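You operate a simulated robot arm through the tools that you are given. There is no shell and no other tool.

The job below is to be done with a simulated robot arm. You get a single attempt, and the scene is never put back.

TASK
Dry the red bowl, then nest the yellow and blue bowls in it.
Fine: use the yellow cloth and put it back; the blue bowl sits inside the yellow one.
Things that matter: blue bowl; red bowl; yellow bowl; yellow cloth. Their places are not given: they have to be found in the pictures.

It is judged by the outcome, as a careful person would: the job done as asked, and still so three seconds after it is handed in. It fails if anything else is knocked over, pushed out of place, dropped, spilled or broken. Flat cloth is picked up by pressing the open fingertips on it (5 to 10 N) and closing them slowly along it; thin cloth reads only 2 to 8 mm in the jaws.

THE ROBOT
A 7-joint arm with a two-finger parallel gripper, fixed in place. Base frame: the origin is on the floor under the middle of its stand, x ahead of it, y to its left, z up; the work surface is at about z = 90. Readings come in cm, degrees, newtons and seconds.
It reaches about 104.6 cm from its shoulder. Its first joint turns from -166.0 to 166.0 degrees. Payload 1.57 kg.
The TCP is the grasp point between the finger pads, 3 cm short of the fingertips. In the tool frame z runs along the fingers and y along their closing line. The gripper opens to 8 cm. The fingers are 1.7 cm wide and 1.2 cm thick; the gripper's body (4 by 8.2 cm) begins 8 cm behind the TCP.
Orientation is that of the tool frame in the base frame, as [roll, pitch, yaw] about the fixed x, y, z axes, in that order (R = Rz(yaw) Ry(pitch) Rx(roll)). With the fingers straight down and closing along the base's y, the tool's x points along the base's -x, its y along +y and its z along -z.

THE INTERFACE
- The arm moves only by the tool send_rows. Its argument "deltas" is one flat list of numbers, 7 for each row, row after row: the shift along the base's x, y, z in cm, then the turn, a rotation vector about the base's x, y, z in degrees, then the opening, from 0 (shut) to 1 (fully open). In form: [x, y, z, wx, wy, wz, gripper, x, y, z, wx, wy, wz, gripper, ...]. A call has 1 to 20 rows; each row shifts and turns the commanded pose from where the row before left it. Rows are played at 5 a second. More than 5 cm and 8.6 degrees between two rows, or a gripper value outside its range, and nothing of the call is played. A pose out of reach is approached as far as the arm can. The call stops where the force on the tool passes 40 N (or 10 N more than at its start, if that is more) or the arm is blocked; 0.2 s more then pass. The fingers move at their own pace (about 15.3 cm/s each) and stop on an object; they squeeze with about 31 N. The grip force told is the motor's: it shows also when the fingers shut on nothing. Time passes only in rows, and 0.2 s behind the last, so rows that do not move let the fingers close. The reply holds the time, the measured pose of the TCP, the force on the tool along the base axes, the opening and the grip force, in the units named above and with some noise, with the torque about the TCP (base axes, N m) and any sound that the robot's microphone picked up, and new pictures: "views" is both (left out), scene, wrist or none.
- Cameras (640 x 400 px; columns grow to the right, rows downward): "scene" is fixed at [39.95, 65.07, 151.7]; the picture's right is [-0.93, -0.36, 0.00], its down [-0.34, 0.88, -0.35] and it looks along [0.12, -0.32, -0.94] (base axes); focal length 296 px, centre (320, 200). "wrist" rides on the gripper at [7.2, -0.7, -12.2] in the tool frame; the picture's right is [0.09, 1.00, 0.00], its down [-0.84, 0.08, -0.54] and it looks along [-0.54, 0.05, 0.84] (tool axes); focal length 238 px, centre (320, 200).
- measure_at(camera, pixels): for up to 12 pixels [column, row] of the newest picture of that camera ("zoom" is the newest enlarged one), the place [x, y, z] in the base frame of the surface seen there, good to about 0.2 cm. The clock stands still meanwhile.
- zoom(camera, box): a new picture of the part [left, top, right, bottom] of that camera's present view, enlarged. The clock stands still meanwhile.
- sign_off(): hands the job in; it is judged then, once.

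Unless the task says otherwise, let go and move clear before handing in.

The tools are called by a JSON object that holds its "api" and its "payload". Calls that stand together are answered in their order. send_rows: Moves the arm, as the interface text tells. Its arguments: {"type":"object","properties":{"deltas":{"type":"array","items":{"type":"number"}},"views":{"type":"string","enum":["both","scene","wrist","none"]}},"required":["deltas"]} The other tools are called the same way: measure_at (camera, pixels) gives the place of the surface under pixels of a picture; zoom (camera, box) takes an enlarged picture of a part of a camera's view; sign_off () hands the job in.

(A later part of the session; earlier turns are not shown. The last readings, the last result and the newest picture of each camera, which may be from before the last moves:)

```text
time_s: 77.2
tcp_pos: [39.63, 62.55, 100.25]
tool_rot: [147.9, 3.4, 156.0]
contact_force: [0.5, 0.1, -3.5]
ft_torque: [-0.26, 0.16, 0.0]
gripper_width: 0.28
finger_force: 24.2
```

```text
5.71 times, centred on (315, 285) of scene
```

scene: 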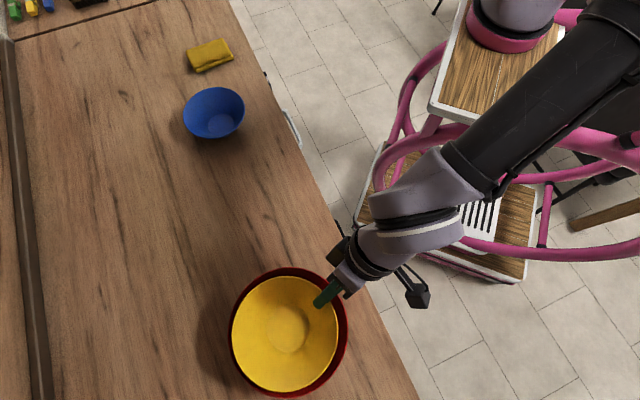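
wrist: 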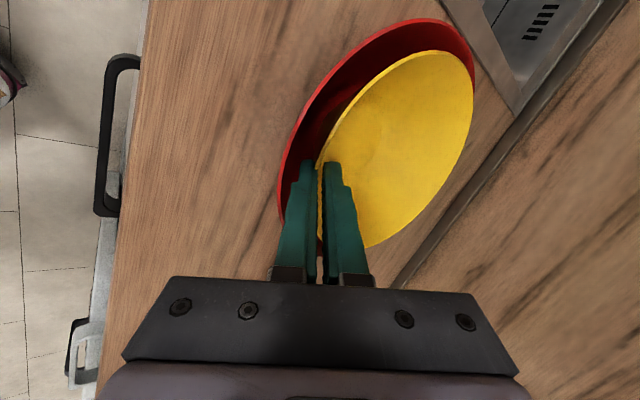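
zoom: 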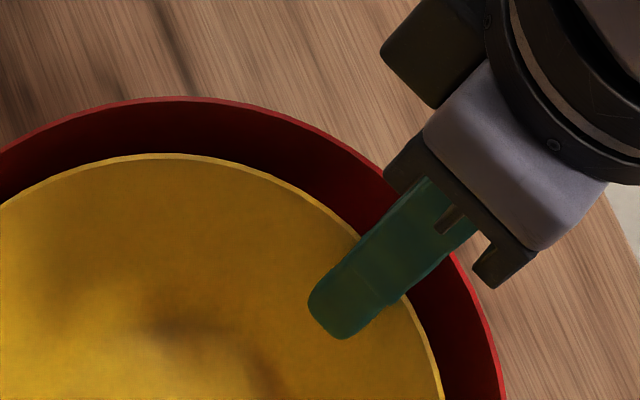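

Still only the bowl's weight, with a visible gap outside the outer finger. I'll go 0.4 cm lower.

{"api": "send_rows", "payload": {"deltas": [0, 0, -0.2, 0, 0, 0, 0, 0, 0, -0.2, 0, 0, 0, 0, 0, 0, 0, 0, 0, 0, 0], "views": "wrist"}}

```text
time_s: 78.0
tcp_pos: [39.78, 62.66, 99.85]
tool_rot: [147.9, 3.5, 156.1]
contact_force: [0.2, -0.4, -4.1]
ft_torque: [-0.26, 0.13, -0.01]
gripper_width: 0.32
finger_force: 24.3
```

wrist: 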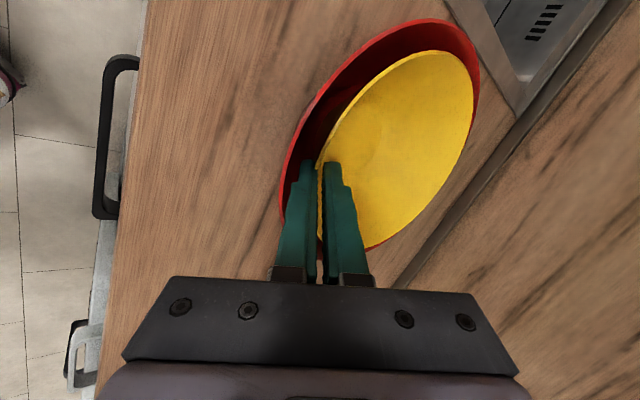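

Still free. Two more small steps down, watching for contact.

{"api": "send_rows", "payload": {"deltas": [0, 0, -0.15, 0, 0, 0, 0, 0, 0, -0.15, 0, 0, 0, 0, 0, 0, 0, 0, 0, 0, 0], "views": "wrist"}}

{"api": "measure_at", "payload": {"camera": "scene", "pixels": [[290, 325], [285, 335]]}}

{"api": "zoom", "payload": {"camera": "scene", "box": [190, 240, 390, 400]}}

```text
time_s: 78.8
tcp_pos: [39.82, 62.7, 99.51]
tool_rot: [147.9, 3.4, 156.1]
contact_force: [0.6, 0.6, -4.2]
ft_torque: [-0.32, 0.17, 0.0]
gripper_width: 0.27
finger_force: 24.0
```

wrist: 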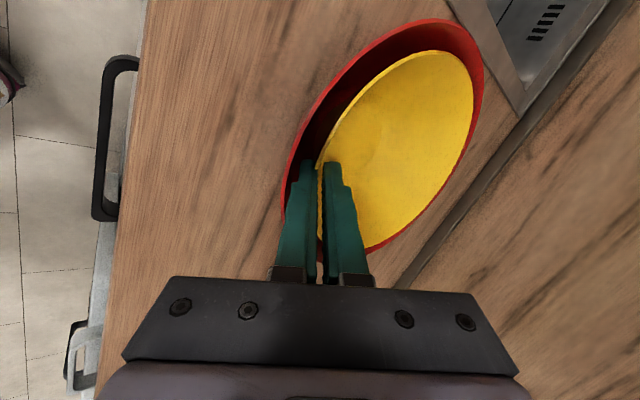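

```text
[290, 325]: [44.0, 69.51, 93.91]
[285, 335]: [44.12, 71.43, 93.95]
```

```text
2.50 times, centred on (290, 320) of scene
```

zoom: 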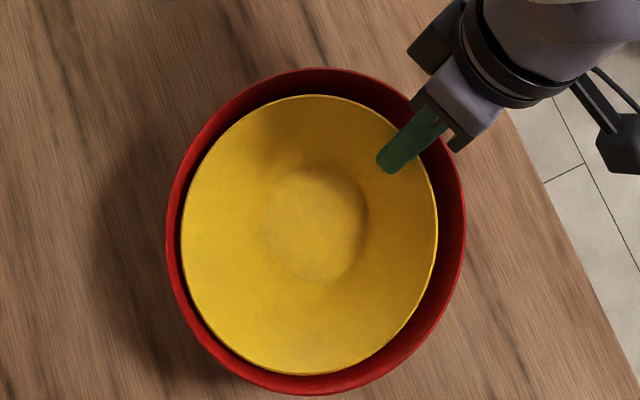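

The yellow floor should now be about 0.5 cm above seating. I'll look closely at the finger clearance to the red wall before going further.

{"api": "zoom", "payload": {"camera": "scene", "box": [290, 255, 370, 315]}}

{"api": "zoom", "payload": {"camera": "wrist", "box": [250, 120, 410, 290]}}

```text
6.67 times, centred on (330, 285) of scene
```

zoom: 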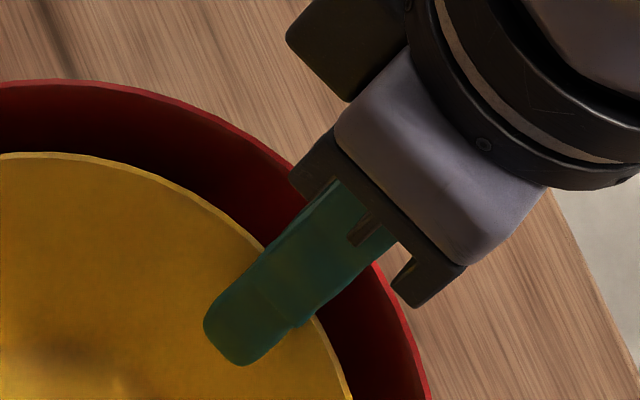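

```text
2.35 times, centred on (330, 205) of wrist
```

zoom: 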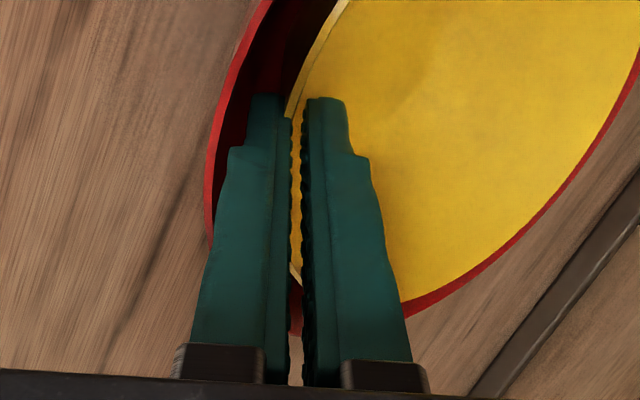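

The outer fingertip sits in the gap with a little room before the red rim, and the yellow bowl is only about 0.5 cm above seating. I'll open the jaws just slightly in steps, nudging toward the centre so the outer finger doesn't push the red wall.

{"api": "send_rows", "payload": {"deltas": [0.01, 0.03, 0.02, 0, 0, 0, 0.05, 0.03, 0.06, 0.04, 0, 0, 0, 0.07, 0.03, 0.06, 0.04, 0, 0, 0, 0.09, 0, 0, 0, 0, 0, 0, 0.09]}}

{"api": "zoom", "payload": {"camera": "scene", "box": [190, 240, 390, 400]}}

```text
time_s: 79.8
tcp_pos: [39.9, 63.03, 99.69]
tool_rot: [147.9, 3.4, 156.1]
contact_force: [-0.9, -3.8, -2.1]
ft_torque: [-0.11, 0.07, 0.0]
gripper_width: 1.0
finger_force: 1.4
```

scene: 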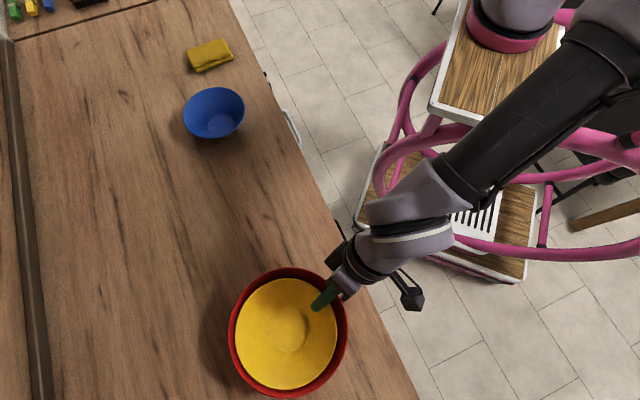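
wrist: 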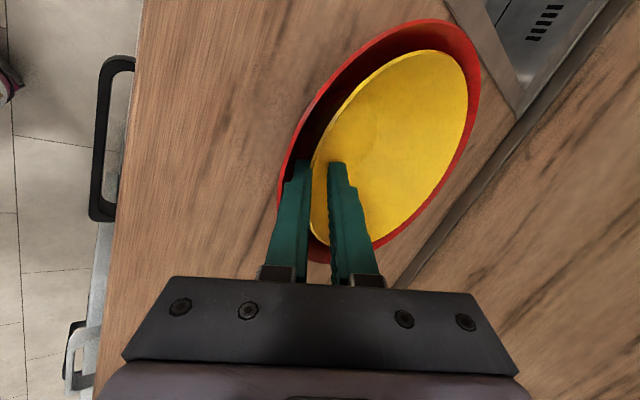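

```text
2.50 times, centred on (290, 320) of scene
```

zoom: 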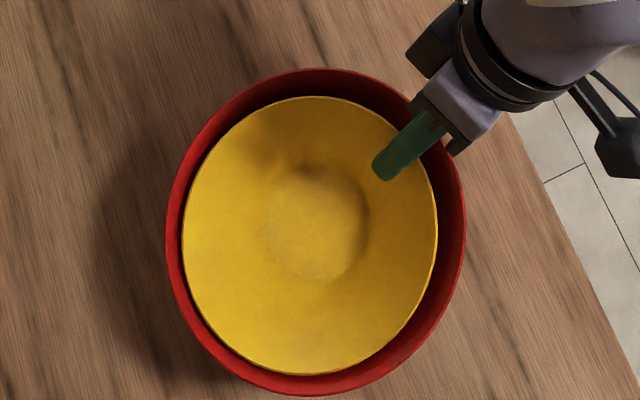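

The bowl has come off the grip and its near wall rests lightly on the outer finger (3.8 N). I'll withdraw slowly along the finger direction so it settles.

{"api": "send_rows", "payload": {"deltas": [-0.1, -0.18, 0.32, 0, 0, 0, 0.1, -0.1, -0.18, 0.32, 0, 0, 0, 0.1, -0.13, -0.23, 0.42, 0, 0, 0, 0.1, -0.13, -0.23, 0.42, 0, 0, 0, 0.1, 0, 0, 0, 0, 0, 0, 0.1]}}

{"api": "zoom", "payload": {"camera": "scene", "box": [190, 240, 390, 400]}}

```text
time_s: 81.0
tcp_pos: [39.51, 62.01, 101.2]
tool_rot: [147.9, 3.4, 156.0]
contact_force: [0.6, -1.6, -1.8]
ft_torque: [-0.07, -0.01, -0.02]
gripper_width: 1.0
finger_force: 1.2
```

scene: 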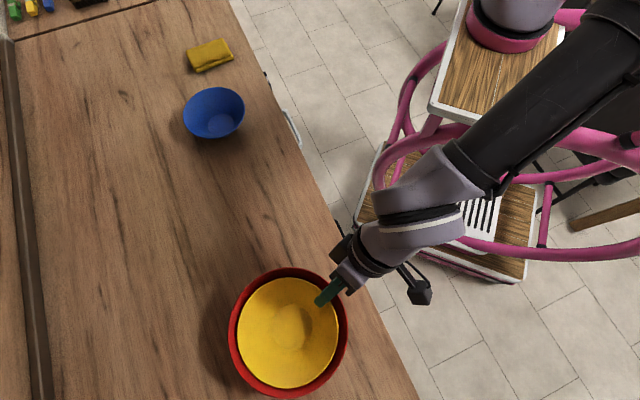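
wrist: 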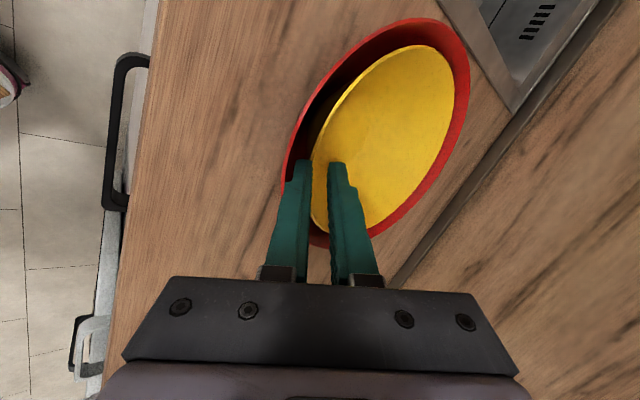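

```text
2.50 times, centred on (290, 320) of scene
```

zoom: 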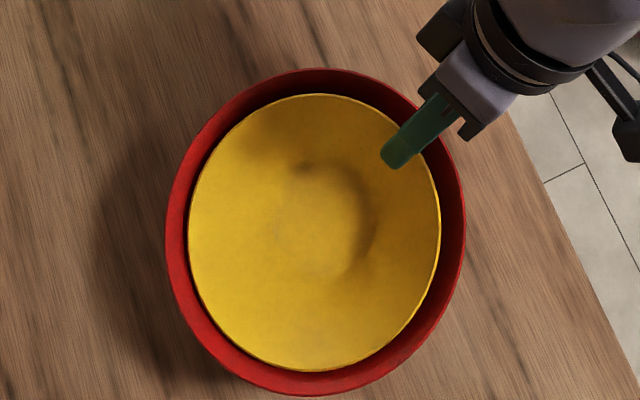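

The near side of the yellow bowl seems to be following the fingers up slightly. I'll measure its rim heights around.

{"api": "measure_at", "payload": {"camera": "zoom", "pixels": [[190, 235], [205, 165], [250, 112], [310, 96], [360, 106], [439, 205], [437, 255], [415, 315], [370, 358], [320, 369], [250, 345], [320, 235]]}}

{"api": "zoom", "payload": {"camera": "scene", "box": [290, 265, 360, 315]}}

```text
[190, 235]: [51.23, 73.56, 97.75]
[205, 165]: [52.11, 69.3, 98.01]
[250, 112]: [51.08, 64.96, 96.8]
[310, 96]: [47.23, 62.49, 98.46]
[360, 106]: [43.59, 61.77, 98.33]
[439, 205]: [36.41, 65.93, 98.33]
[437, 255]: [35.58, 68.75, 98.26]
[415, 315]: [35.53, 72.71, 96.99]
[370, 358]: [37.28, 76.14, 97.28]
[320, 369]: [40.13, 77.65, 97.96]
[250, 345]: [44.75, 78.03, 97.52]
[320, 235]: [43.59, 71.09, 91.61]
```

```text
8.00 times, centred on (325, 290) of scene
```

zoom: 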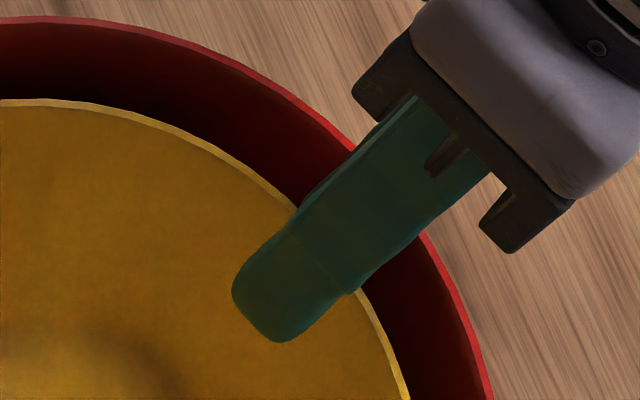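

The far rim is seated (97.7) and the near rim is about 0.6 cm high, resting on the fingers. There's about 0.8 cm of room outside the outer finger here, so I'll open a bit more and withdraw further.

{"api": "send_rows", "payload": {"deltas": [0, 0, 0, 0, 0, 0, 0.15, 0.03, 0.08, 0.05, 0, 0, 0, 0.2, -0.13, -0.23, 0.42, 0, 0, 0, 0.2, -0.13, -0.23, 0.42, 0, 0, 0, 0.2, -0.26, -0.46, 0.85, 0, 0, 0, 0.2, -0.26, -0.46, 0.85, 0, 0, 0, 0.2, -0.26, -0.46, 0.85, 0, 0, 0, 0.2]}}

{"api": "zoom", "payload": {"camera": "scene", "box": [190, 240, 390, 400]}}

```text
time_s: 82.6
tcp_pos: [38.31, 60.22, 104.76]
tool_rot: [147.8, 3.4, 156.1]
contact_force: [-0.3, 0.9, 0.1]
ft_torque: [-0.01, 0.03, 0.02]
gripper_width: 1.62
finger_force: 0.0
```

scene: 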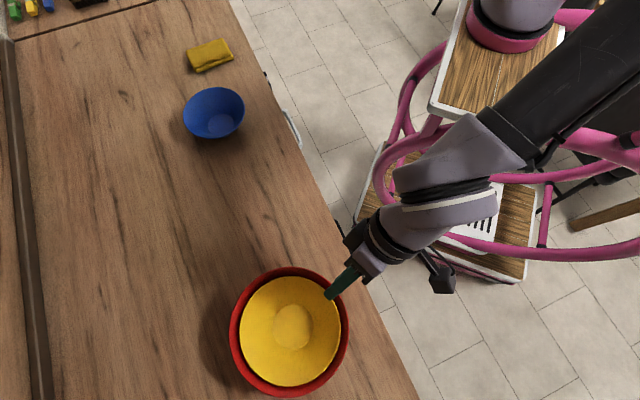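
wrist: 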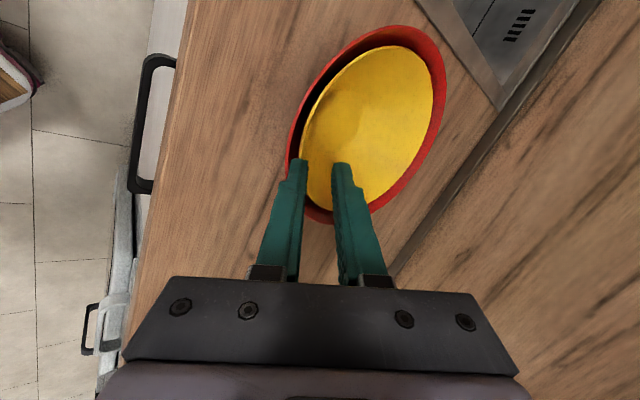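

```text
2.50 times, centred on (290, 320) of scene
```

zoom: 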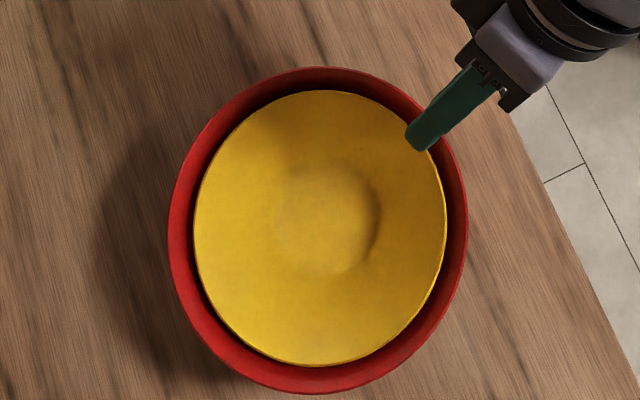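

The gripper is free with no load on it. I'll check how the yellow bowl has settled by measuring both rims.

{"api": "measure_at", "payload": {"camera": "zoom", "pixels": [[196, 220], [212, 160], [260, 107], [320, 92], [375, 104], [445, 205], [440, 265], [415, 315], [375, 355], [325, 366], [260, 345], [325, 225]]}}

{"api": "measure_at", "payload": {"camera": "zoom", "pixels": [[170, 235], [190, 155], [245, 90], [320, 67], [390, 85], [465, 215], [455, 275], [425, 340], [370, 380], [310, 392], [240, 370], [190, 310]]}}

```text
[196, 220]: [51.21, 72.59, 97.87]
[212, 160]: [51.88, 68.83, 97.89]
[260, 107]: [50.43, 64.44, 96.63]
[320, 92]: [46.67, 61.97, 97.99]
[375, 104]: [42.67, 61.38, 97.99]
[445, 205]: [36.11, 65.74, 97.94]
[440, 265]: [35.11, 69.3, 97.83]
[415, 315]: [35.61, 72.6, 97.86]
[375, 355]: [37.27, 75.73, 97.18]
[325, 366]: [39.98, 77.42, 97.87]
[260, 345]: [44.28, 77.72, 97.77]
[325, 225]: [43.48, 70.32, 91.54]
```

```text
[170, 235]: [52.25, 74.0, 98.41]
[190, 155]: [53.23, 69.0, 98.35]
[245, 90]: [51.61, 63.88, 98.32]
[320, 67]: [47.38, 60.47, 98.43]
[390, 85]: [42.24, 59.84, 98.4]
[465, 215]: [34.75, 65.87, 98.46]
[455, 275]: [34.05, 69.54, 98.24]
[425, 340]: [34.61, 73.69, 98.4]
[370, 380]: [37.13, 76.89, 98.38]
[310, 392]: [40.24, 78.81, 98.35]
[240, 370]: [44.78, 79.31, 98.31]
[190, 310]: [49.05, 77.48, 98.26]
```

Both bowls are seated: the yellow rim is level at about 97.9 and concentric with the red at (43.55, 69.55). Next is the blue bowl; I'll measure its near wall along pixels (238,94)–(233,112) and its rim.

{"api": "zoom", "payload": {"camera": "scene", "box": [170, 75, 260, 150]}}

{"api": "measure_at", "payload": {"camera": "scene", "pixels": [[239, 94], [238, 95], [238, 97], [237, 100], [236, 103], [235, 106], [234, 109], [233, 112], [232, 115], [228, 120]]}}

```text
5.33 times, centred on (215, 112) of scene
```

zoom: 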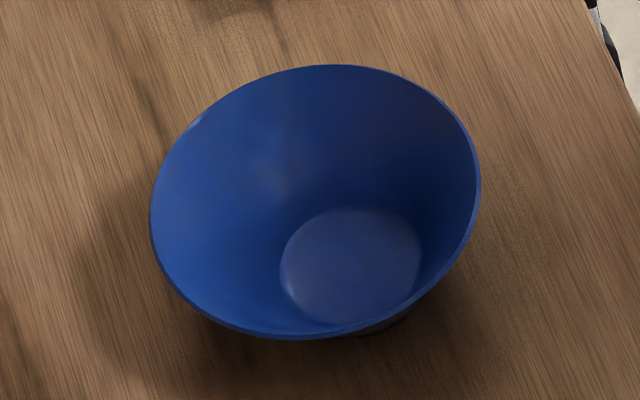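

```text
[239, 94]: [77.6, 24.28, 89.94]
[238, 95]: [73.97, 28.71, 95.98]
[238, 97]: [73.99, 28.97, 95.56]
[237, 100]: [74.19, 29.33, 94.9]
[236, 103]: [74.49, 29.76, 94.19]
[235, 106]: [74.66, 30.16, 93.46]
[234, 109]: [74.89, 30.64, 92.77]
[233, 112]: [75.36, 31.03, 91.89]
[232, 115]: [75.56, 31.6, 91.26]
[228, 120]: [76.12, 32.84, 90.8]
```

{"api": "measure_at", "payload": {"camera": "zoom", "pixels": [[152, 220], [170, 150], [220, 100], [290, 71], [350, 67], [420, 90], [468, 140], [478, 200], [455, 250], [400, 300], [330, 330], [230, 325]]}}

```text
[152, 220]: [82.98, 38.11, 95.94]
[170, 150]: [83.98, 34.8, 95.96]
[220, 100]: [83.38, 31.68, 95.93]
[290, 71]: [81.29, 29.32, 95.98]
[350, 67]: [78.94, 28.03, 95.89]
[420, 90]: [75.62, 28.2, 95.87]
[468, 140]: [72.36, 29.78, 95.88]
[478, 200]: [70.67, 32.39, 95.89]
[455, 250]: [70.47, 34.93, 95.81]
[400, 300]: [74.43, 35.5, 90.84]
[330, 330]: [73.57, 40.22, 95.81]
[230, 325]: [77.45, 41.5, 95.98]
```

The blue bowl's centre is (77.2, 34.75), with r≈6.8 and rim z 95.9. I'll withdraw upward, travel to its robot-side rim with the same grip orientation and stop at a pre-grasp point.

{"api": "send_rows", "payload": {"deltas": [-0.5, -0.9, 1.7, 0, 0, 0, 0.2, -0.5, -0.9, 1.7, 0, 0, 0, 0.3, 3.2, -3.114, -0.4, 0.025, 0.324, 0, 0.6, 3.2, -3.114, -0.4, 0.025, 0.324, 0, 0.6, 3.2, -3.114, -0.4, 0.025, 0.324, 0, 0.6, 3.2, -3.114, -0.4, 0.025, 0.324, 0, 0.6, 3.2, -3.114, -0.4, 0.025, 0.324, 0, 0.6, 3.2, -3.114, -0.4, 0.025, 0.324, 0, 0.6, 3.2, -3.114, -0.4, 0.025, 0.324, 0, 0.6, 3.2, -3.114, -0.4, 0.025, 0.324, 0, 0.6, 3.2, -3.114, -0.4, 0.025, 0.324, 0, 0.6, 3.2, -3.114, -0.4, 0.025, 0.324, 0, 0.6, 3.2, -3.114, -0.4, 0.025, 0.324, 0, 0.6, 0, 0, 0, 0, 0, 0, 0.6]}}

```text
time_s: 85.6
tcp_pos: [72.68, 24.32, 103.52]
tool_rot: [149.0, 0.2, 156.1]
contact_force: [-0.7, -0.4, 0.2]
ft_torque: [-0.02, 0.04, -0.01]
gripper_width: 4.8
finger_force: 0.0
```

scene: 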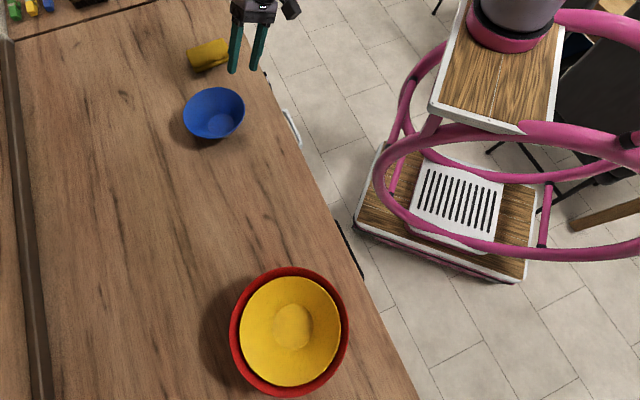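
wrist: 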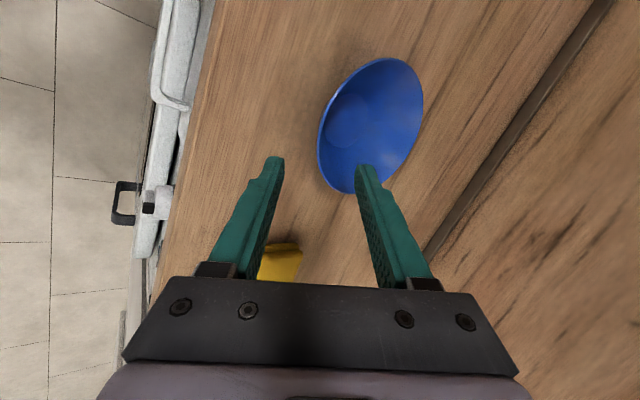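

I'm at the pre-grasp point with the blue rim (320,160) between the fingers and the cloth well away from the gripper. I'll advance along the finger direction about two thirds of the way.

{"api": "send_rows", "payload": {"deltas": [0.25, 0.61, -1.1, 0, 0, 0, 0.6, 0.25, 0.61, -1.1, 0, 0, 0, 0.6, 0.25, 0.61, -1.1, 0, 0, 0, 0.6, 0.25, 0.61, -1.1, 0, 0, 0, 0.6, 0, 0, 0, 0, 0, 0, 0.6]}}

{"api": "zoom", "payload": {"camera": "scene", "box": [180, 40, 290, 145]}}

```text
time_s: 86.8
tcp_pos: [73.63, 26.77, 99.28]
tool_rot: [149.0, 0.1, 156.1]
contact_force: [-0.4, 0.1, -0.5]
ft_torque: [0.0, -0.02, 0.02]
gripper_width: 4.79
finger_force: 0.0
```

scene: 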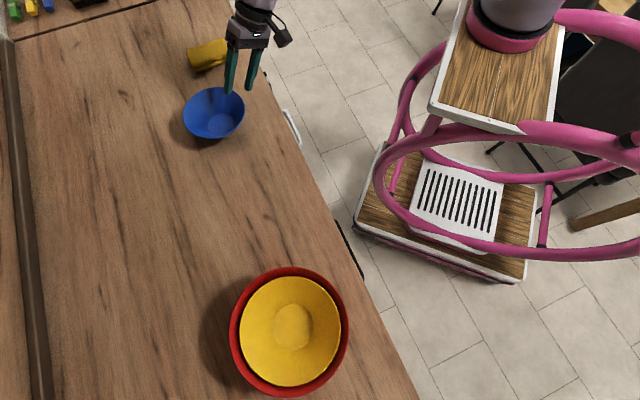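
wrist: 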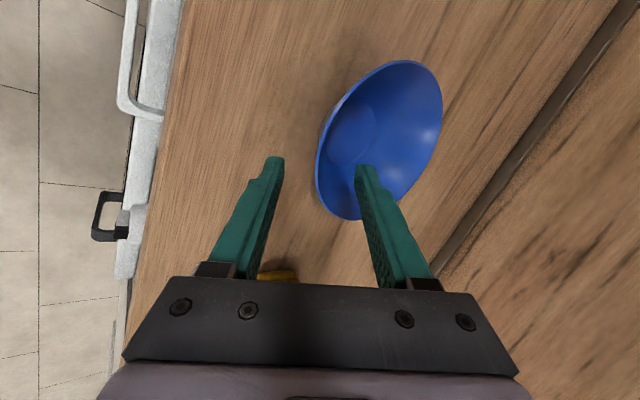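

```text
3.81 times, centred on (235, 92) of scene
```

zoom: 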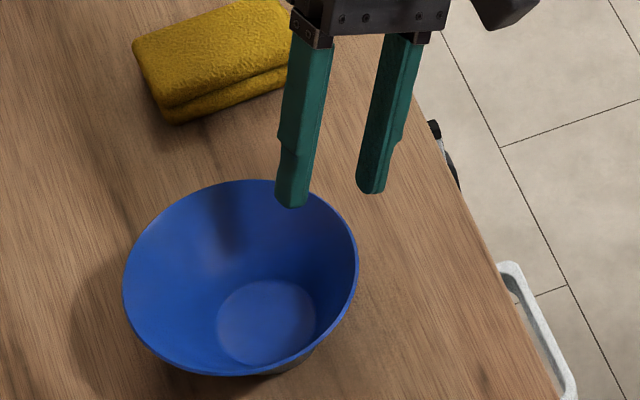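

Well aligned. I'll make the final 2.7 cm of approach to overlap the blue wall by about 1.8 cm.

{"api": "send_rows", "payload": {"deltas": [0.13, 0.29, -0.6, 0, 0, 0, 0.6, 0.13, 0.29, -0.6, 0, 0, 0, 0.6, 0.13, 0.29, -0.6, 0, 0, 0, 0.6, 0.12, 0.28, -0.55, 0, 0, 0, 0.6, 0, 0, 0, 0, 0, 0, 0.6]}}

{"api": "zoom", "payload": {"camera": "scene", "box": [180, 40, 290, 145]}}

```text
time_s: 88.0
tcp_pos: [74.17, 27.82, 96.98]
tool_rot: [149.0, 0.0, 156.1]
contact_force: [1.0, -0.1, 0.7]
ft_torque: [0.03, -0.01, -0.01]
gripper_width: 4.81
finger_force: 0.0
```

scene: 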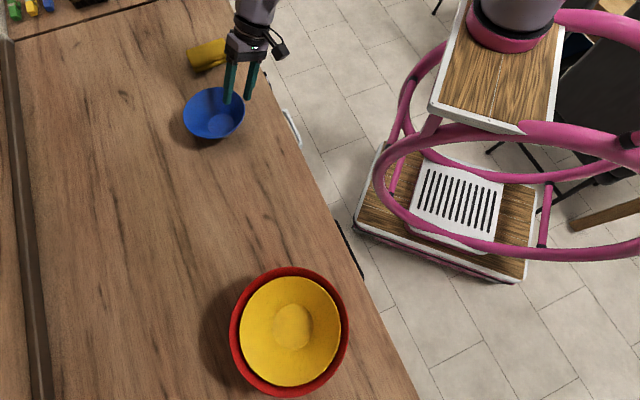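
wrist: 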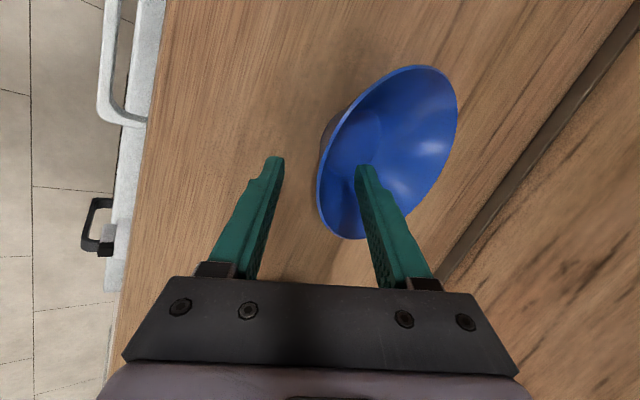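

```text
3.81 times, centred on (235, 92) of scene
```

zoom: 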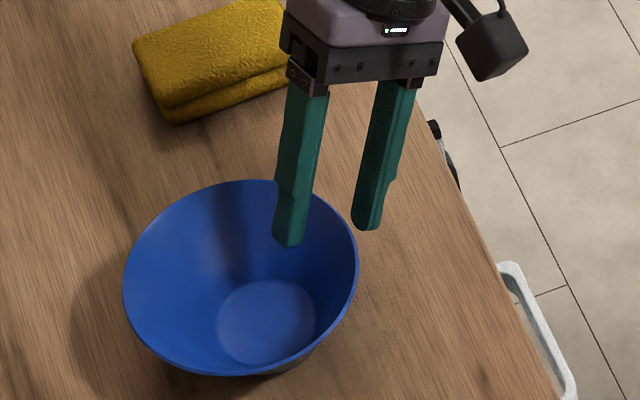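

The rim at column 318 is centred between the fingertips (280 and 357). I'll close gradually.

{"api": "send_rows", "payload": {"deltas": [0, 0, 0, 0, 0, 0, 0.4, 0, 0, 0, 0, 0, 0, 0.25, 0, 0, 0, 0, 0, 0, 0.15, 0, 0, 0, 0, 0, 0, 0.08, 0, 0, 0, 0, 0, 0, 0, 0, 0, 0, 0, 0, 0, 0, 0, 0, 0.3, 0, 0, 0, 0, 0, 0, 0.5, 0, 0, 0, 0, 0, 0, 0.6, 0, 0, 0, 0, 0, 0, 0.6, 0, 0, 0, 0, 0, 0, 0, 0, 0, 0, 0]}}

{"api": "zoom", "payload": {"camera": "scene", "box": [160, 60, 270, 145]}}

```text
time_s: 90.4
tcp_pos: [74.08, 27.86, 98.99]
tool_rot: [149.0, 0.0, 156.1]
contact_force: [-0.3, -0.5, -3.3]
ft_torque: [-0.17, 0.09, -0.02]
gripper_width: 0.31
finger_force: 23.9
```

scene: 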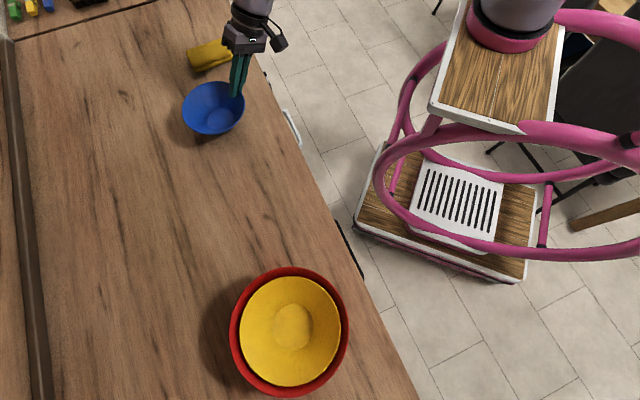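
wrist: 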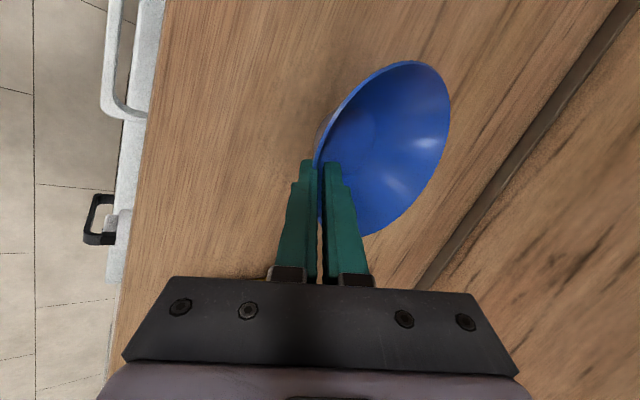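

```text
4.71 times, centred on (215, 102) of scene
```

zoom: 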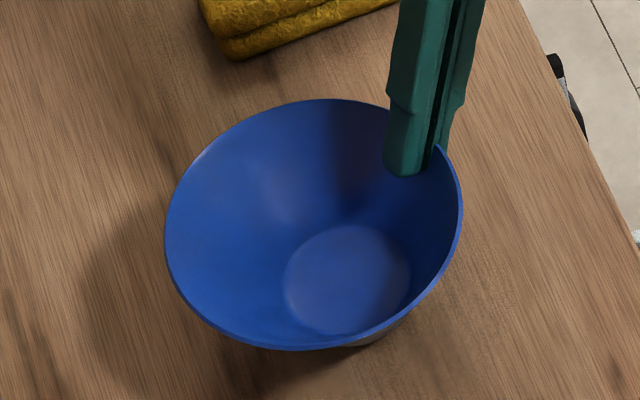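

The blue bowl is held (0.31 cm, 23.9 N) and lifted 2 cm. I'll measure its rim for level and centre.

{"api": "measure_at", "payload": {"camera": "zoom", "pixels": [[167, 230], [188, 170], [240, 122], [300, 102], [365, 104], [448, 160], [461, 205], [450, 255], [405, 315], [330, 346], [250, 340], [192, 295]]}}

```text
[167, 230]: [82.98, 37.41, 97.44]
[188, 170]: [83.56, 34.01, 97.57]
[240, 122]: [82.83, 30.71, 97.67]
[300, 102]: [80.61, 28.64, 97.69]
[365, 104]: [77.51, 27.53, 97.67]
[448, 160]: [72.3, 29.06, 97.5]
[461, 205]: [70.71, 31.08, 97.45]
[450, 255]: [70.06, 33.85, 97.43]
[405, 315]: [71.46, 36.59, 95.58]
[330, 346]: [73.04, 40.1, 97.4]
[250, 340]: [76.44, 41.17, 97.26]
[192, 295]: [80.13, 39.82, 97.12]
```

It hangs about 2° off level with its centre at TCP + (2.75, 6.5, -1.5). I'll lift, level it, and carry it over the nested bowls at TCP z ≈ 108.6.

{"api": "send_rows", "payload": {"deltas": [0, 0, 1.5, 0.44, 0.15, 0, 0, 0, 0, 2.5, 0.44, 0.15, 0, 0, 0, 0, 2.8, 0.44, 0.15, 0, 0, 0, 0, 2.8, 0.44, 0.15, 0, 0, -3.03, 3.195, 0, 0, 0, 0, 0, -3.03, 3.195, 0, 0, 0, 0, 0, -3.03, 3.195, 0, 0, 0, 0, 0, -3.03, 3.195, 0, 0, 0, 0, 0, -3.03, 3.195, 0, 0, 0, 0, 0, -3.03, 3.195, 0, 0, 0, 0, 0, -3.03, 3.195, 0, 0, 0, 0, 0, -3.03, 3.195, 0, 0, 0, 0, 0, -3.03, 3.195, 0, 0, 0, 0, 0, -3.03, 3.195, 0, 0, 0, 0, 0, -3.03, 3.195, 0, 0, 0, 0, 0, 0, 0, 0, 0, 0, 0, 0]}}

{"api": "zoom", "payload": {"camera": "scene", "box": [190, 240, 390, 400]}}

```text
time_s: 93.8
tcp_pos: [40.5, 62.77, 108.52]
tool_rot: [147.7, -1.1, 156.1]
contact_force: [-0.4, -0.4, -2.8]
ft_torque: [-0.14, 0.09, 0.01]
gripper_width: 0.29
finger_force: 24.0
```

scene: 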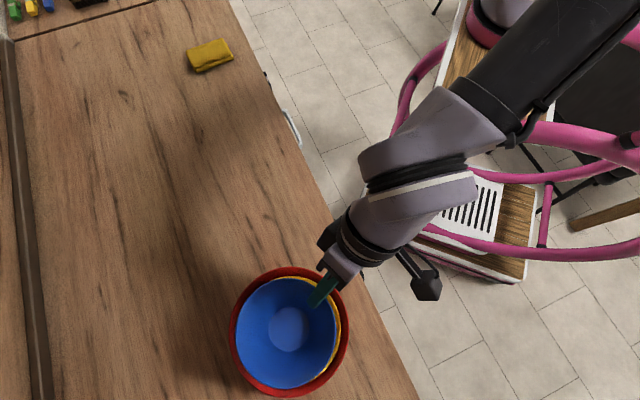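
wrist: 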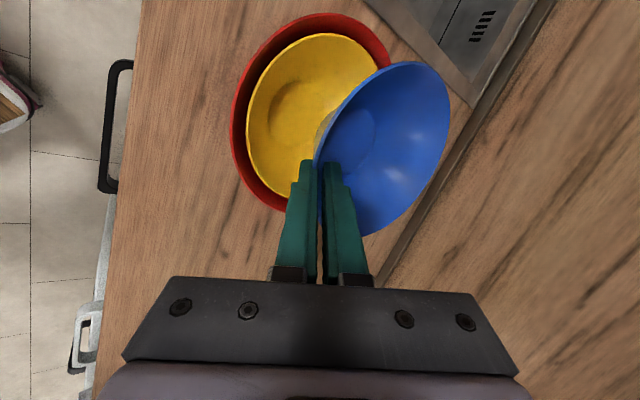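

```text
2.50 times, centred on (290, 320) of scene
```

zoom: 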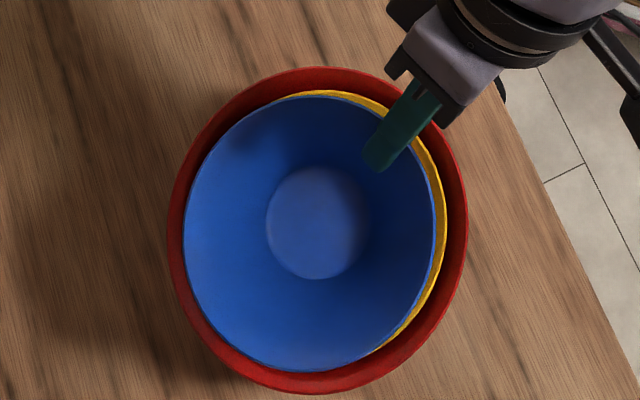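

The blue bowl is over the nest. I'll measure its rim to confirm it's level and centred before lowering.

{"api": "measure_at", "payload": {"camera": "zoom", "pixels": [[185, 240], [200, 170], [250, 115], [310, 98], [360, 105], [425, 175], [434, 230], [425, 285], [385, 340], [320, 369], [255, 355], [205, 305]]}}

```text
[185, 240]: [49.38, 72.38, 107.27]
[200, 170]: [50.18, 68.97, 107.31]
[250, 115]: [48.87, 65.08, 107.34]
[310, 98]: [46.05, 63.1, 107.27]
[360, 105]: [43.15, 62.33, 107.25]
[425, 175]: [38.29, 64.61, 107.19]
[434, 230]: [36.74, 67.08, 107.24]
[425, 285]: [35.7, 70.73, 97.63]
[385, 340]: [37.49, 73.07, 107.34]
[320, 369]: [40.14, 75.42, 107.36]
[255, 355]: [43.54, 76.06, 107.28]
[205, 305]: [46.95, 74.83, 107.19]
```

The blue rim is level (about 107.27) with its centre at (43.25, 69.25). I'll shift (+0.45, +0.75) so it's slightly beyond the yellow bowl's centre, leaving room for the outer finger, and lower partway.

{"api": "send_rows", "payload": {"deltas": [0.45, 0.75, -0.8, 0, 0, 0, 0, 0, 0, -1.8, 0, 0, 0, 0, 0, 0, -1.8, 0, 0, 0, 0, 0, 0, -1.3, 0, 0, 0, 0, 0, 0, -0.8, 0, 0, 0, 0, 0, 0, -0.6, 0, 0, 0, 0, 0, 0, 0, 0, 0, 0, 0]}}

{"api": "zoom", "payload": {"camera": "scene", "box": [190, 240, 390, 400]}}

```text
time_s: 95.4
tcp_pos: [41.28, 63.74, 101.27]
tool_rot: [147.7, -1.2, 156.0]
contact_force: [0.1, 0.1, -2.1]
ft_torque: [-0.15, 0.06, -0.01]
gripper_width: 0.28
finger_force: 24.5
```

scene: 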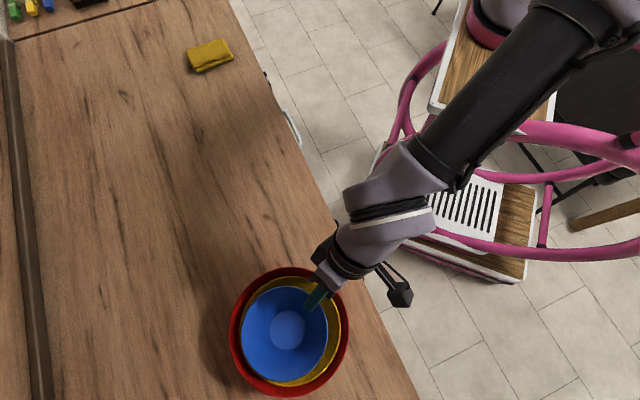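
wrist: 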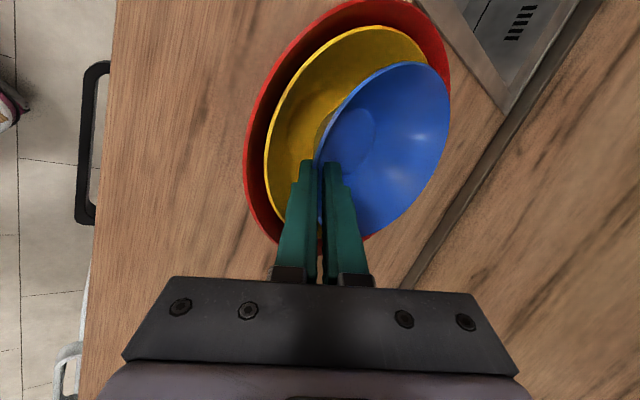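

```text
2.50 times, centred on (290, 320) of scene
```

zoom: 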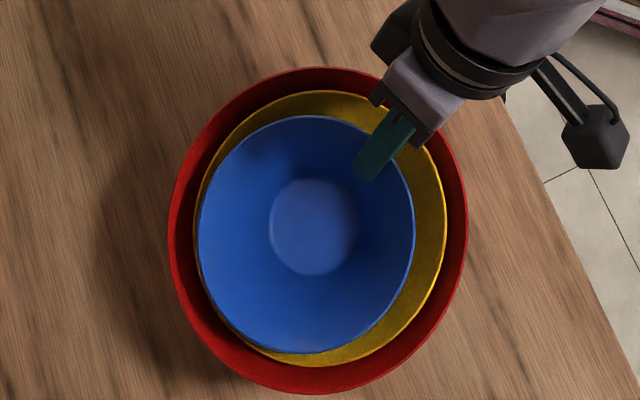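

It's inside the yellow bowl now, but looks a bit far to the lower left. I'll measure the blue rim to fine-tune the offset.

{"api": "measure_at", "payload": {"camera": "zoom", "pixels": [[200, 235], [215, 175], [255, 130], [310, 117], [400, 175], [413, 225], [405, 275], [370, 325], [310, 351], [250, 330], [215, 290], [312, 230]]}}

```text
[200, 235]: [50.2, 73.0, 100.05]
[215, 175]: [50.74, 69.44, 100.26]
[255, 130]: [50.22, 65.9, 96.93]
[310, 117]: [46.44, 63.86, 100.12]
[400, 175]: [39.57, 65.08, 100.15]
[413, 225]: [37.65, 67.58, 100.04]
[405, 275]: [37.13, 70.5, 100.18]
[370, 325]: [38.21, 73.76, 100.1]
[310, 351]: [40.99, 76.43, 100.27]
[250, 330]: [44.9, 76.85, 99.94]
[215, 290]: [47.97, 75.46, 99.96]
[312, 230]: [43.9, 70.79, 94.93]
```

The offset is about 0.55 cm toward the far side, as intended, with about 2.5 cm left to seat. I'll lower 1.3 cm in small steps.

{"api": "send_rows", "payload": {"deltas": [0, 0, -0.5, 0, 0, 0, 0, 0, 0, -0.4, 0, 0, 0, 0, 0, 0, -0.4, 0, 0, 0, 0, 0, 0, 0, 0, 0, 0, 0]}}

{"api": "zoom", "payload": {"camera": "wrist", "box": [240, 120, 400, 290]}}

```text
time_s: 96.4
tcp_pos: [41.12, 63.76, 100.01]
tool_rot: [147.6, -1.1, 156.2]
contact_force: [0.2, -1.0, -2.6]
ft_torque: [-0.14, 0.05, -0.03]
gripper_width: 0.29
finger_force: 23.8
```

scene: 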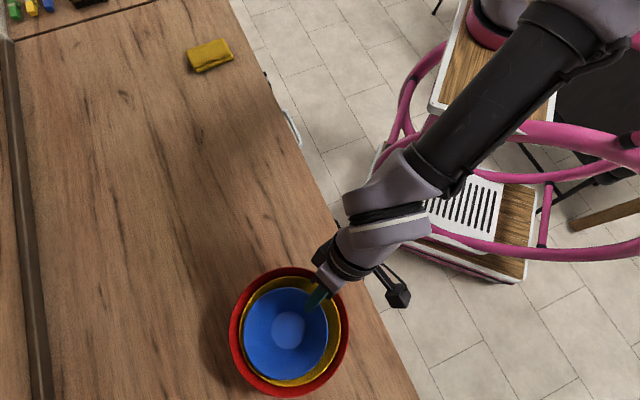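
wrist: 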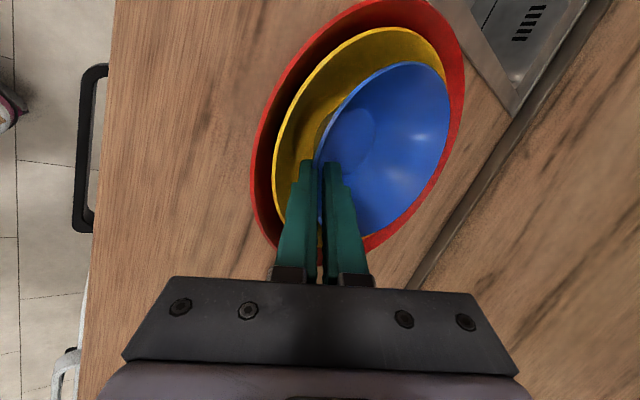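

```text
2.35 times, centred on (320, 205) of wrist
```

zoom: 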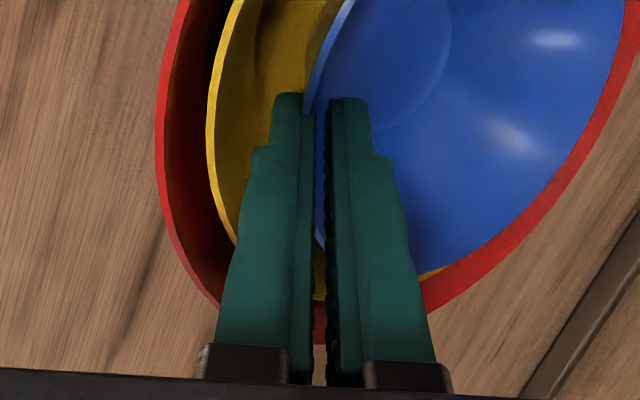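

There's still a clear gap between the outer finger (255,150) and the yellow rim (210,150) in the zoom. I'll lower another 0.6 cm.

{"api": "send_rows", "payload": {"deltas": [0, 0, -0.2, 0, 0, 0, 0, 0, 0, -0.2, 0, 0, 0, 0, 0, 0, -0.2, 0, 0, 0, 0, 0, 0, 0, 0, 0, 0, 0], "views": "wrist"}}

{"api": "zoom", "payload": {"camera": "wrist", "box": [240, 120, 400, 290]}}

```text
time_s: 97.4
tcp_pos: [41.21, 63.75, 99.55]
tool_rot: [147.7, -1.3, 156.0]
contact_force: [0.0, -0.4, -1.3]
ft_torque: [-0.15, 0.1, 0.0]
gripper_width: 0.29
finger_force: 23.9
```

wrist: 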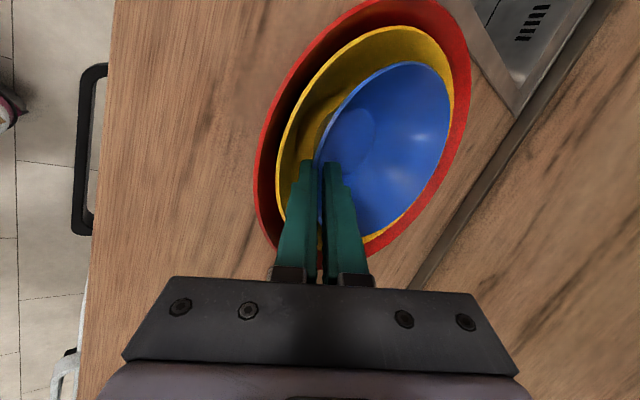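

```text
2.35 times, centred on (320, 205) of wrist
```

zoom: 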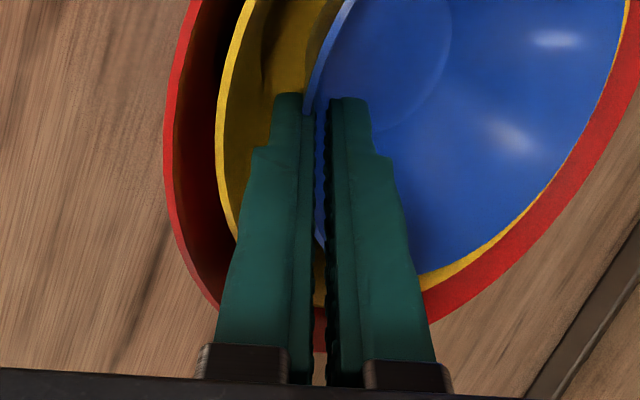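

Still clear and unloaded. I'll lower another 0.3 cm.

{"api": "send_rows", "payload": {"deltas": [0, 0, -0.15, 0, 0, 0, 0, 0, 0, -0.15, 0, 0, 0, 0, 0, 0, 0, 0, 0, 0, 0], "views": "wrist"}}

{"api": "zoom", "payload": {"camera": "wrist", "box": [240, 120, 400, 290]}}

```text
time_s: 98.2
tcp_pos: [41.22, 63.74, 99.06]
tool_rot: [147.7, -1.1, 156.1]
contact_force: [-1.2, 0.1, -1.2]
ft_torque: [-0.05, -0.01, -0.01]
gripper_width: 0.27
finger_force: 24.4
```

wrist: 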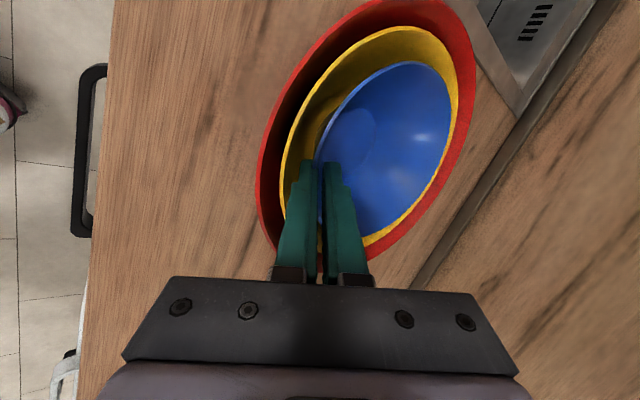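

```text
2.35 times, centred on (320, 205) of wrist
```

zoom: 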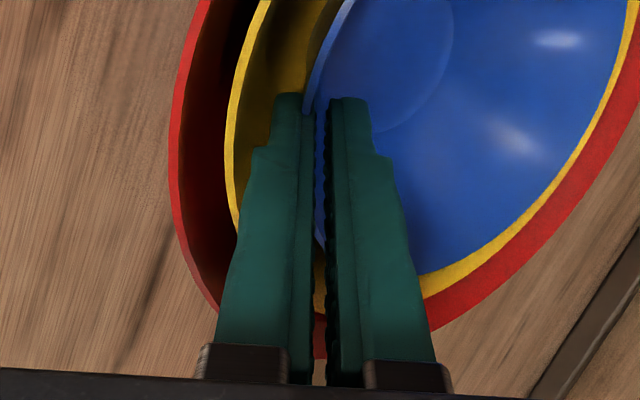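

The torque has dropped, so the blue bowl's base is just touching. I'll release in small opening steps while shifting inward to keep the outer finger still.

{"api": "send_rows", "payload": {"deltas": [0.01, 0.03, 0.02, 0, 0, 0, 0.05, 0.035, 0.077, 0.053, 0, 0, 0, 0.075, 0.035, 0.077, 0.053, 0, 0, 0, 0.1, 0.035, 0.077, 0.053, 0, 0, 0, 0.125, 0, 0, 0, 0, 0, 0, 0.125]}}

{"api": "zoom", "payload": {"camera": "wrist", "box": [240, 120, 400, 290]}}

```text
time_s: 99.4
tcp_pos: [41.4, 64.03, 99.44]
tool_rot: [147.7, -1.2, 156.1]
contact_force: [-0.6, -1.9, -1.9]
ft_torque: [-0.05, 0.03, 0.0]
gripper_width: 1.19
finger_force: 1.5
```

scene: 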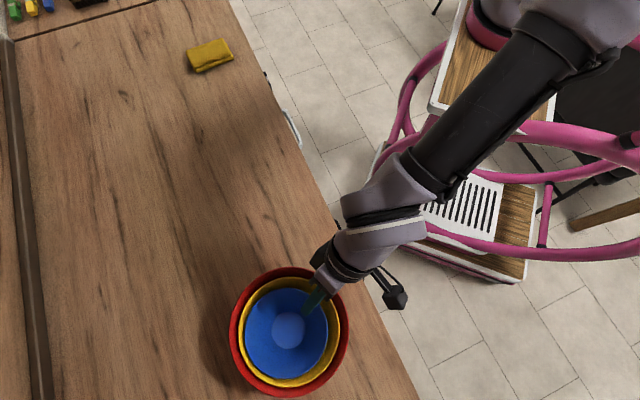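
wrist: 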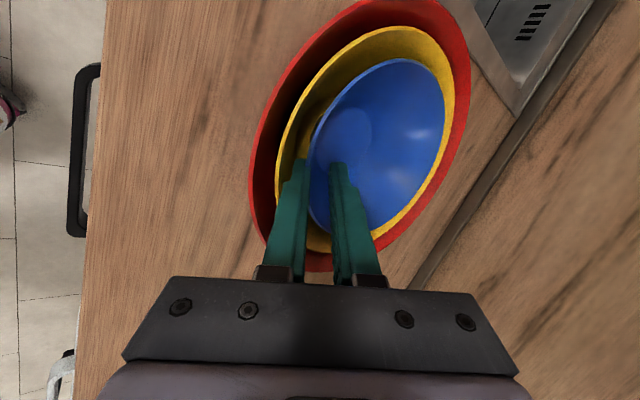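

```text
2.35 times, centred on (320, 205) of wrist
```

zoom: 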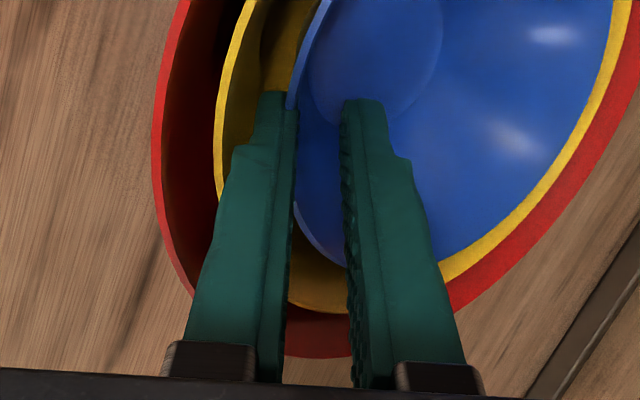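

The bowl is released, leaning lightly on the outer finger (1.9 N) as the yellow one did. I'll withdraw slowly along the finger direction so it settles.

{"api": "send_rows", "payload": {"deltas": [-0.06, -0.15, 0.25, 0, 0, 0, 0.13, -0.08, -0.2, 0.34, 0, 0, 0, 0.14, -0.08, -0.2, 0.34, 0, 0, 0, 0.15, -0.08, -0.2, 0.34, 0, 0, 0, 0.16, -0.08, -0.2, 0.34, 0, 0, 0, 0.17, 0, 0, 0, 0, 0, 0, 0.18]}}

{"api": "zoom", "payload": {"camera": "scene", "box": [190, 240, 390, 400]}}

```text
time_s: 100.8
tcp_pos: [40.97, 63.05, 101.12]
tool_rot: [147.6, -1.3, 156.0]
contact_force: [-0.9, -0.8, -0.1]
ft_torque: [-0.01, -0.03, 0.0]
gripper_width: 1.43
finger_force: 0.1
```

scene: 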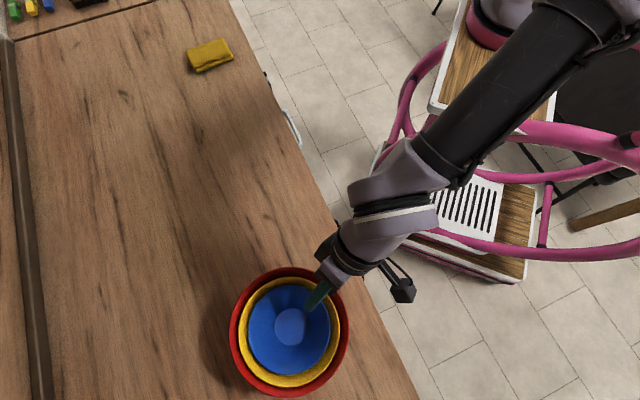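
wrist: 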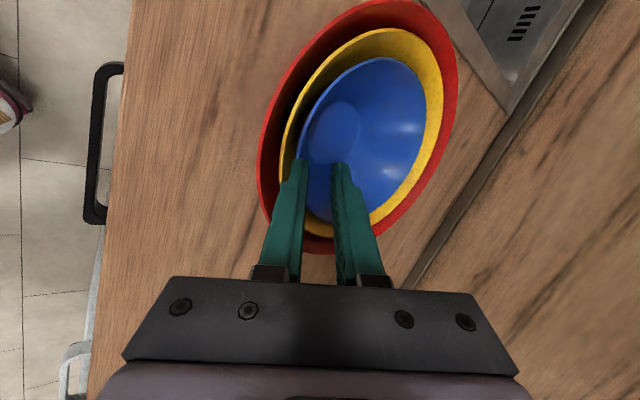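

```text
2.50 times, centred on (290, 320) of scene
```

zoom: 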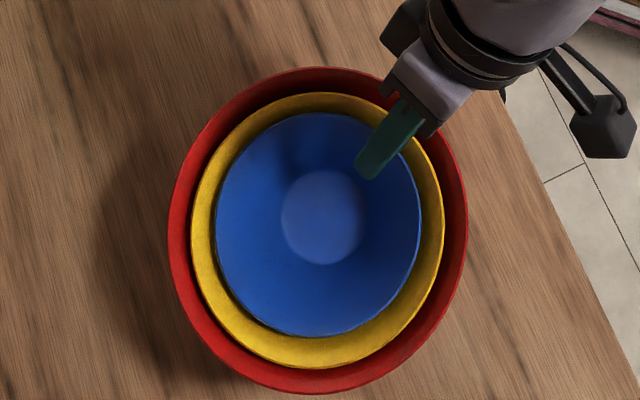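

Force is near zero and all three bowls look nested. I'll withdraw further along the fingers, then rise well clear.

{"api": "send_rows", "payload": {"deltas": [-0.1, -0.25, 0.42, 0, 0, 0, 0.18, -0.2, -0.5, 0.85, 0, 0, 0, 0.18, -0.3, -0.74, 1.27, 0, 0, 0, 0.18, -0.4, -1.0, 1.7, 0, 0, 0, 0.18, -0.6, -1.5, 2.5, 0, 0, 0, 0.2, -1, -3, 2.5, 0, 0, 0, 0.3, -1, -4, 1, 0, 0, 0, 0.3, -1, -4, 0, 0, 0, 0, 0.3, -1, -4, 0, 0, 0, 0, 0.3]}}

{"api": "zoom", "payload": {"camera": "scene", "box": [200, 255, 380, 400]}}

```text
time_s: 102.8
tcp_pos: [35.58, 44.04, 111.03]
tool_rot: [147.6, -1.2, 156.2]
contact_force: [1.1, 0.5, -1.4]
ft_torque: [0.0, 0.0, -0.02]
gripper_width: 2.38
finger_force: 0.0
```

scene: 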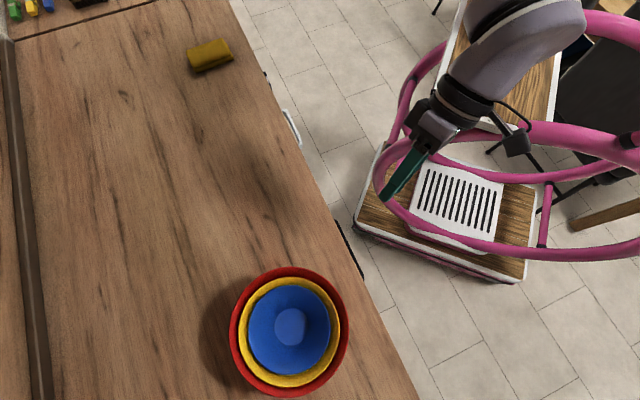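
wrist: 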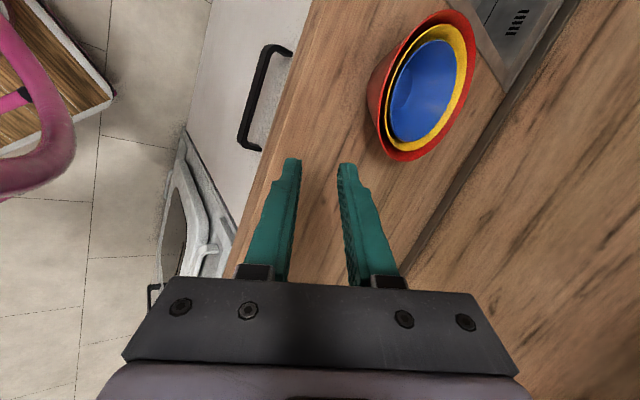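

```text
2.76 times, centred on (290, 328) of scene
```

zoom: 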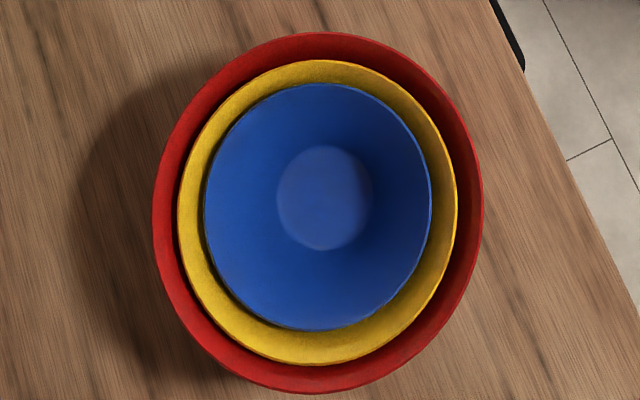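

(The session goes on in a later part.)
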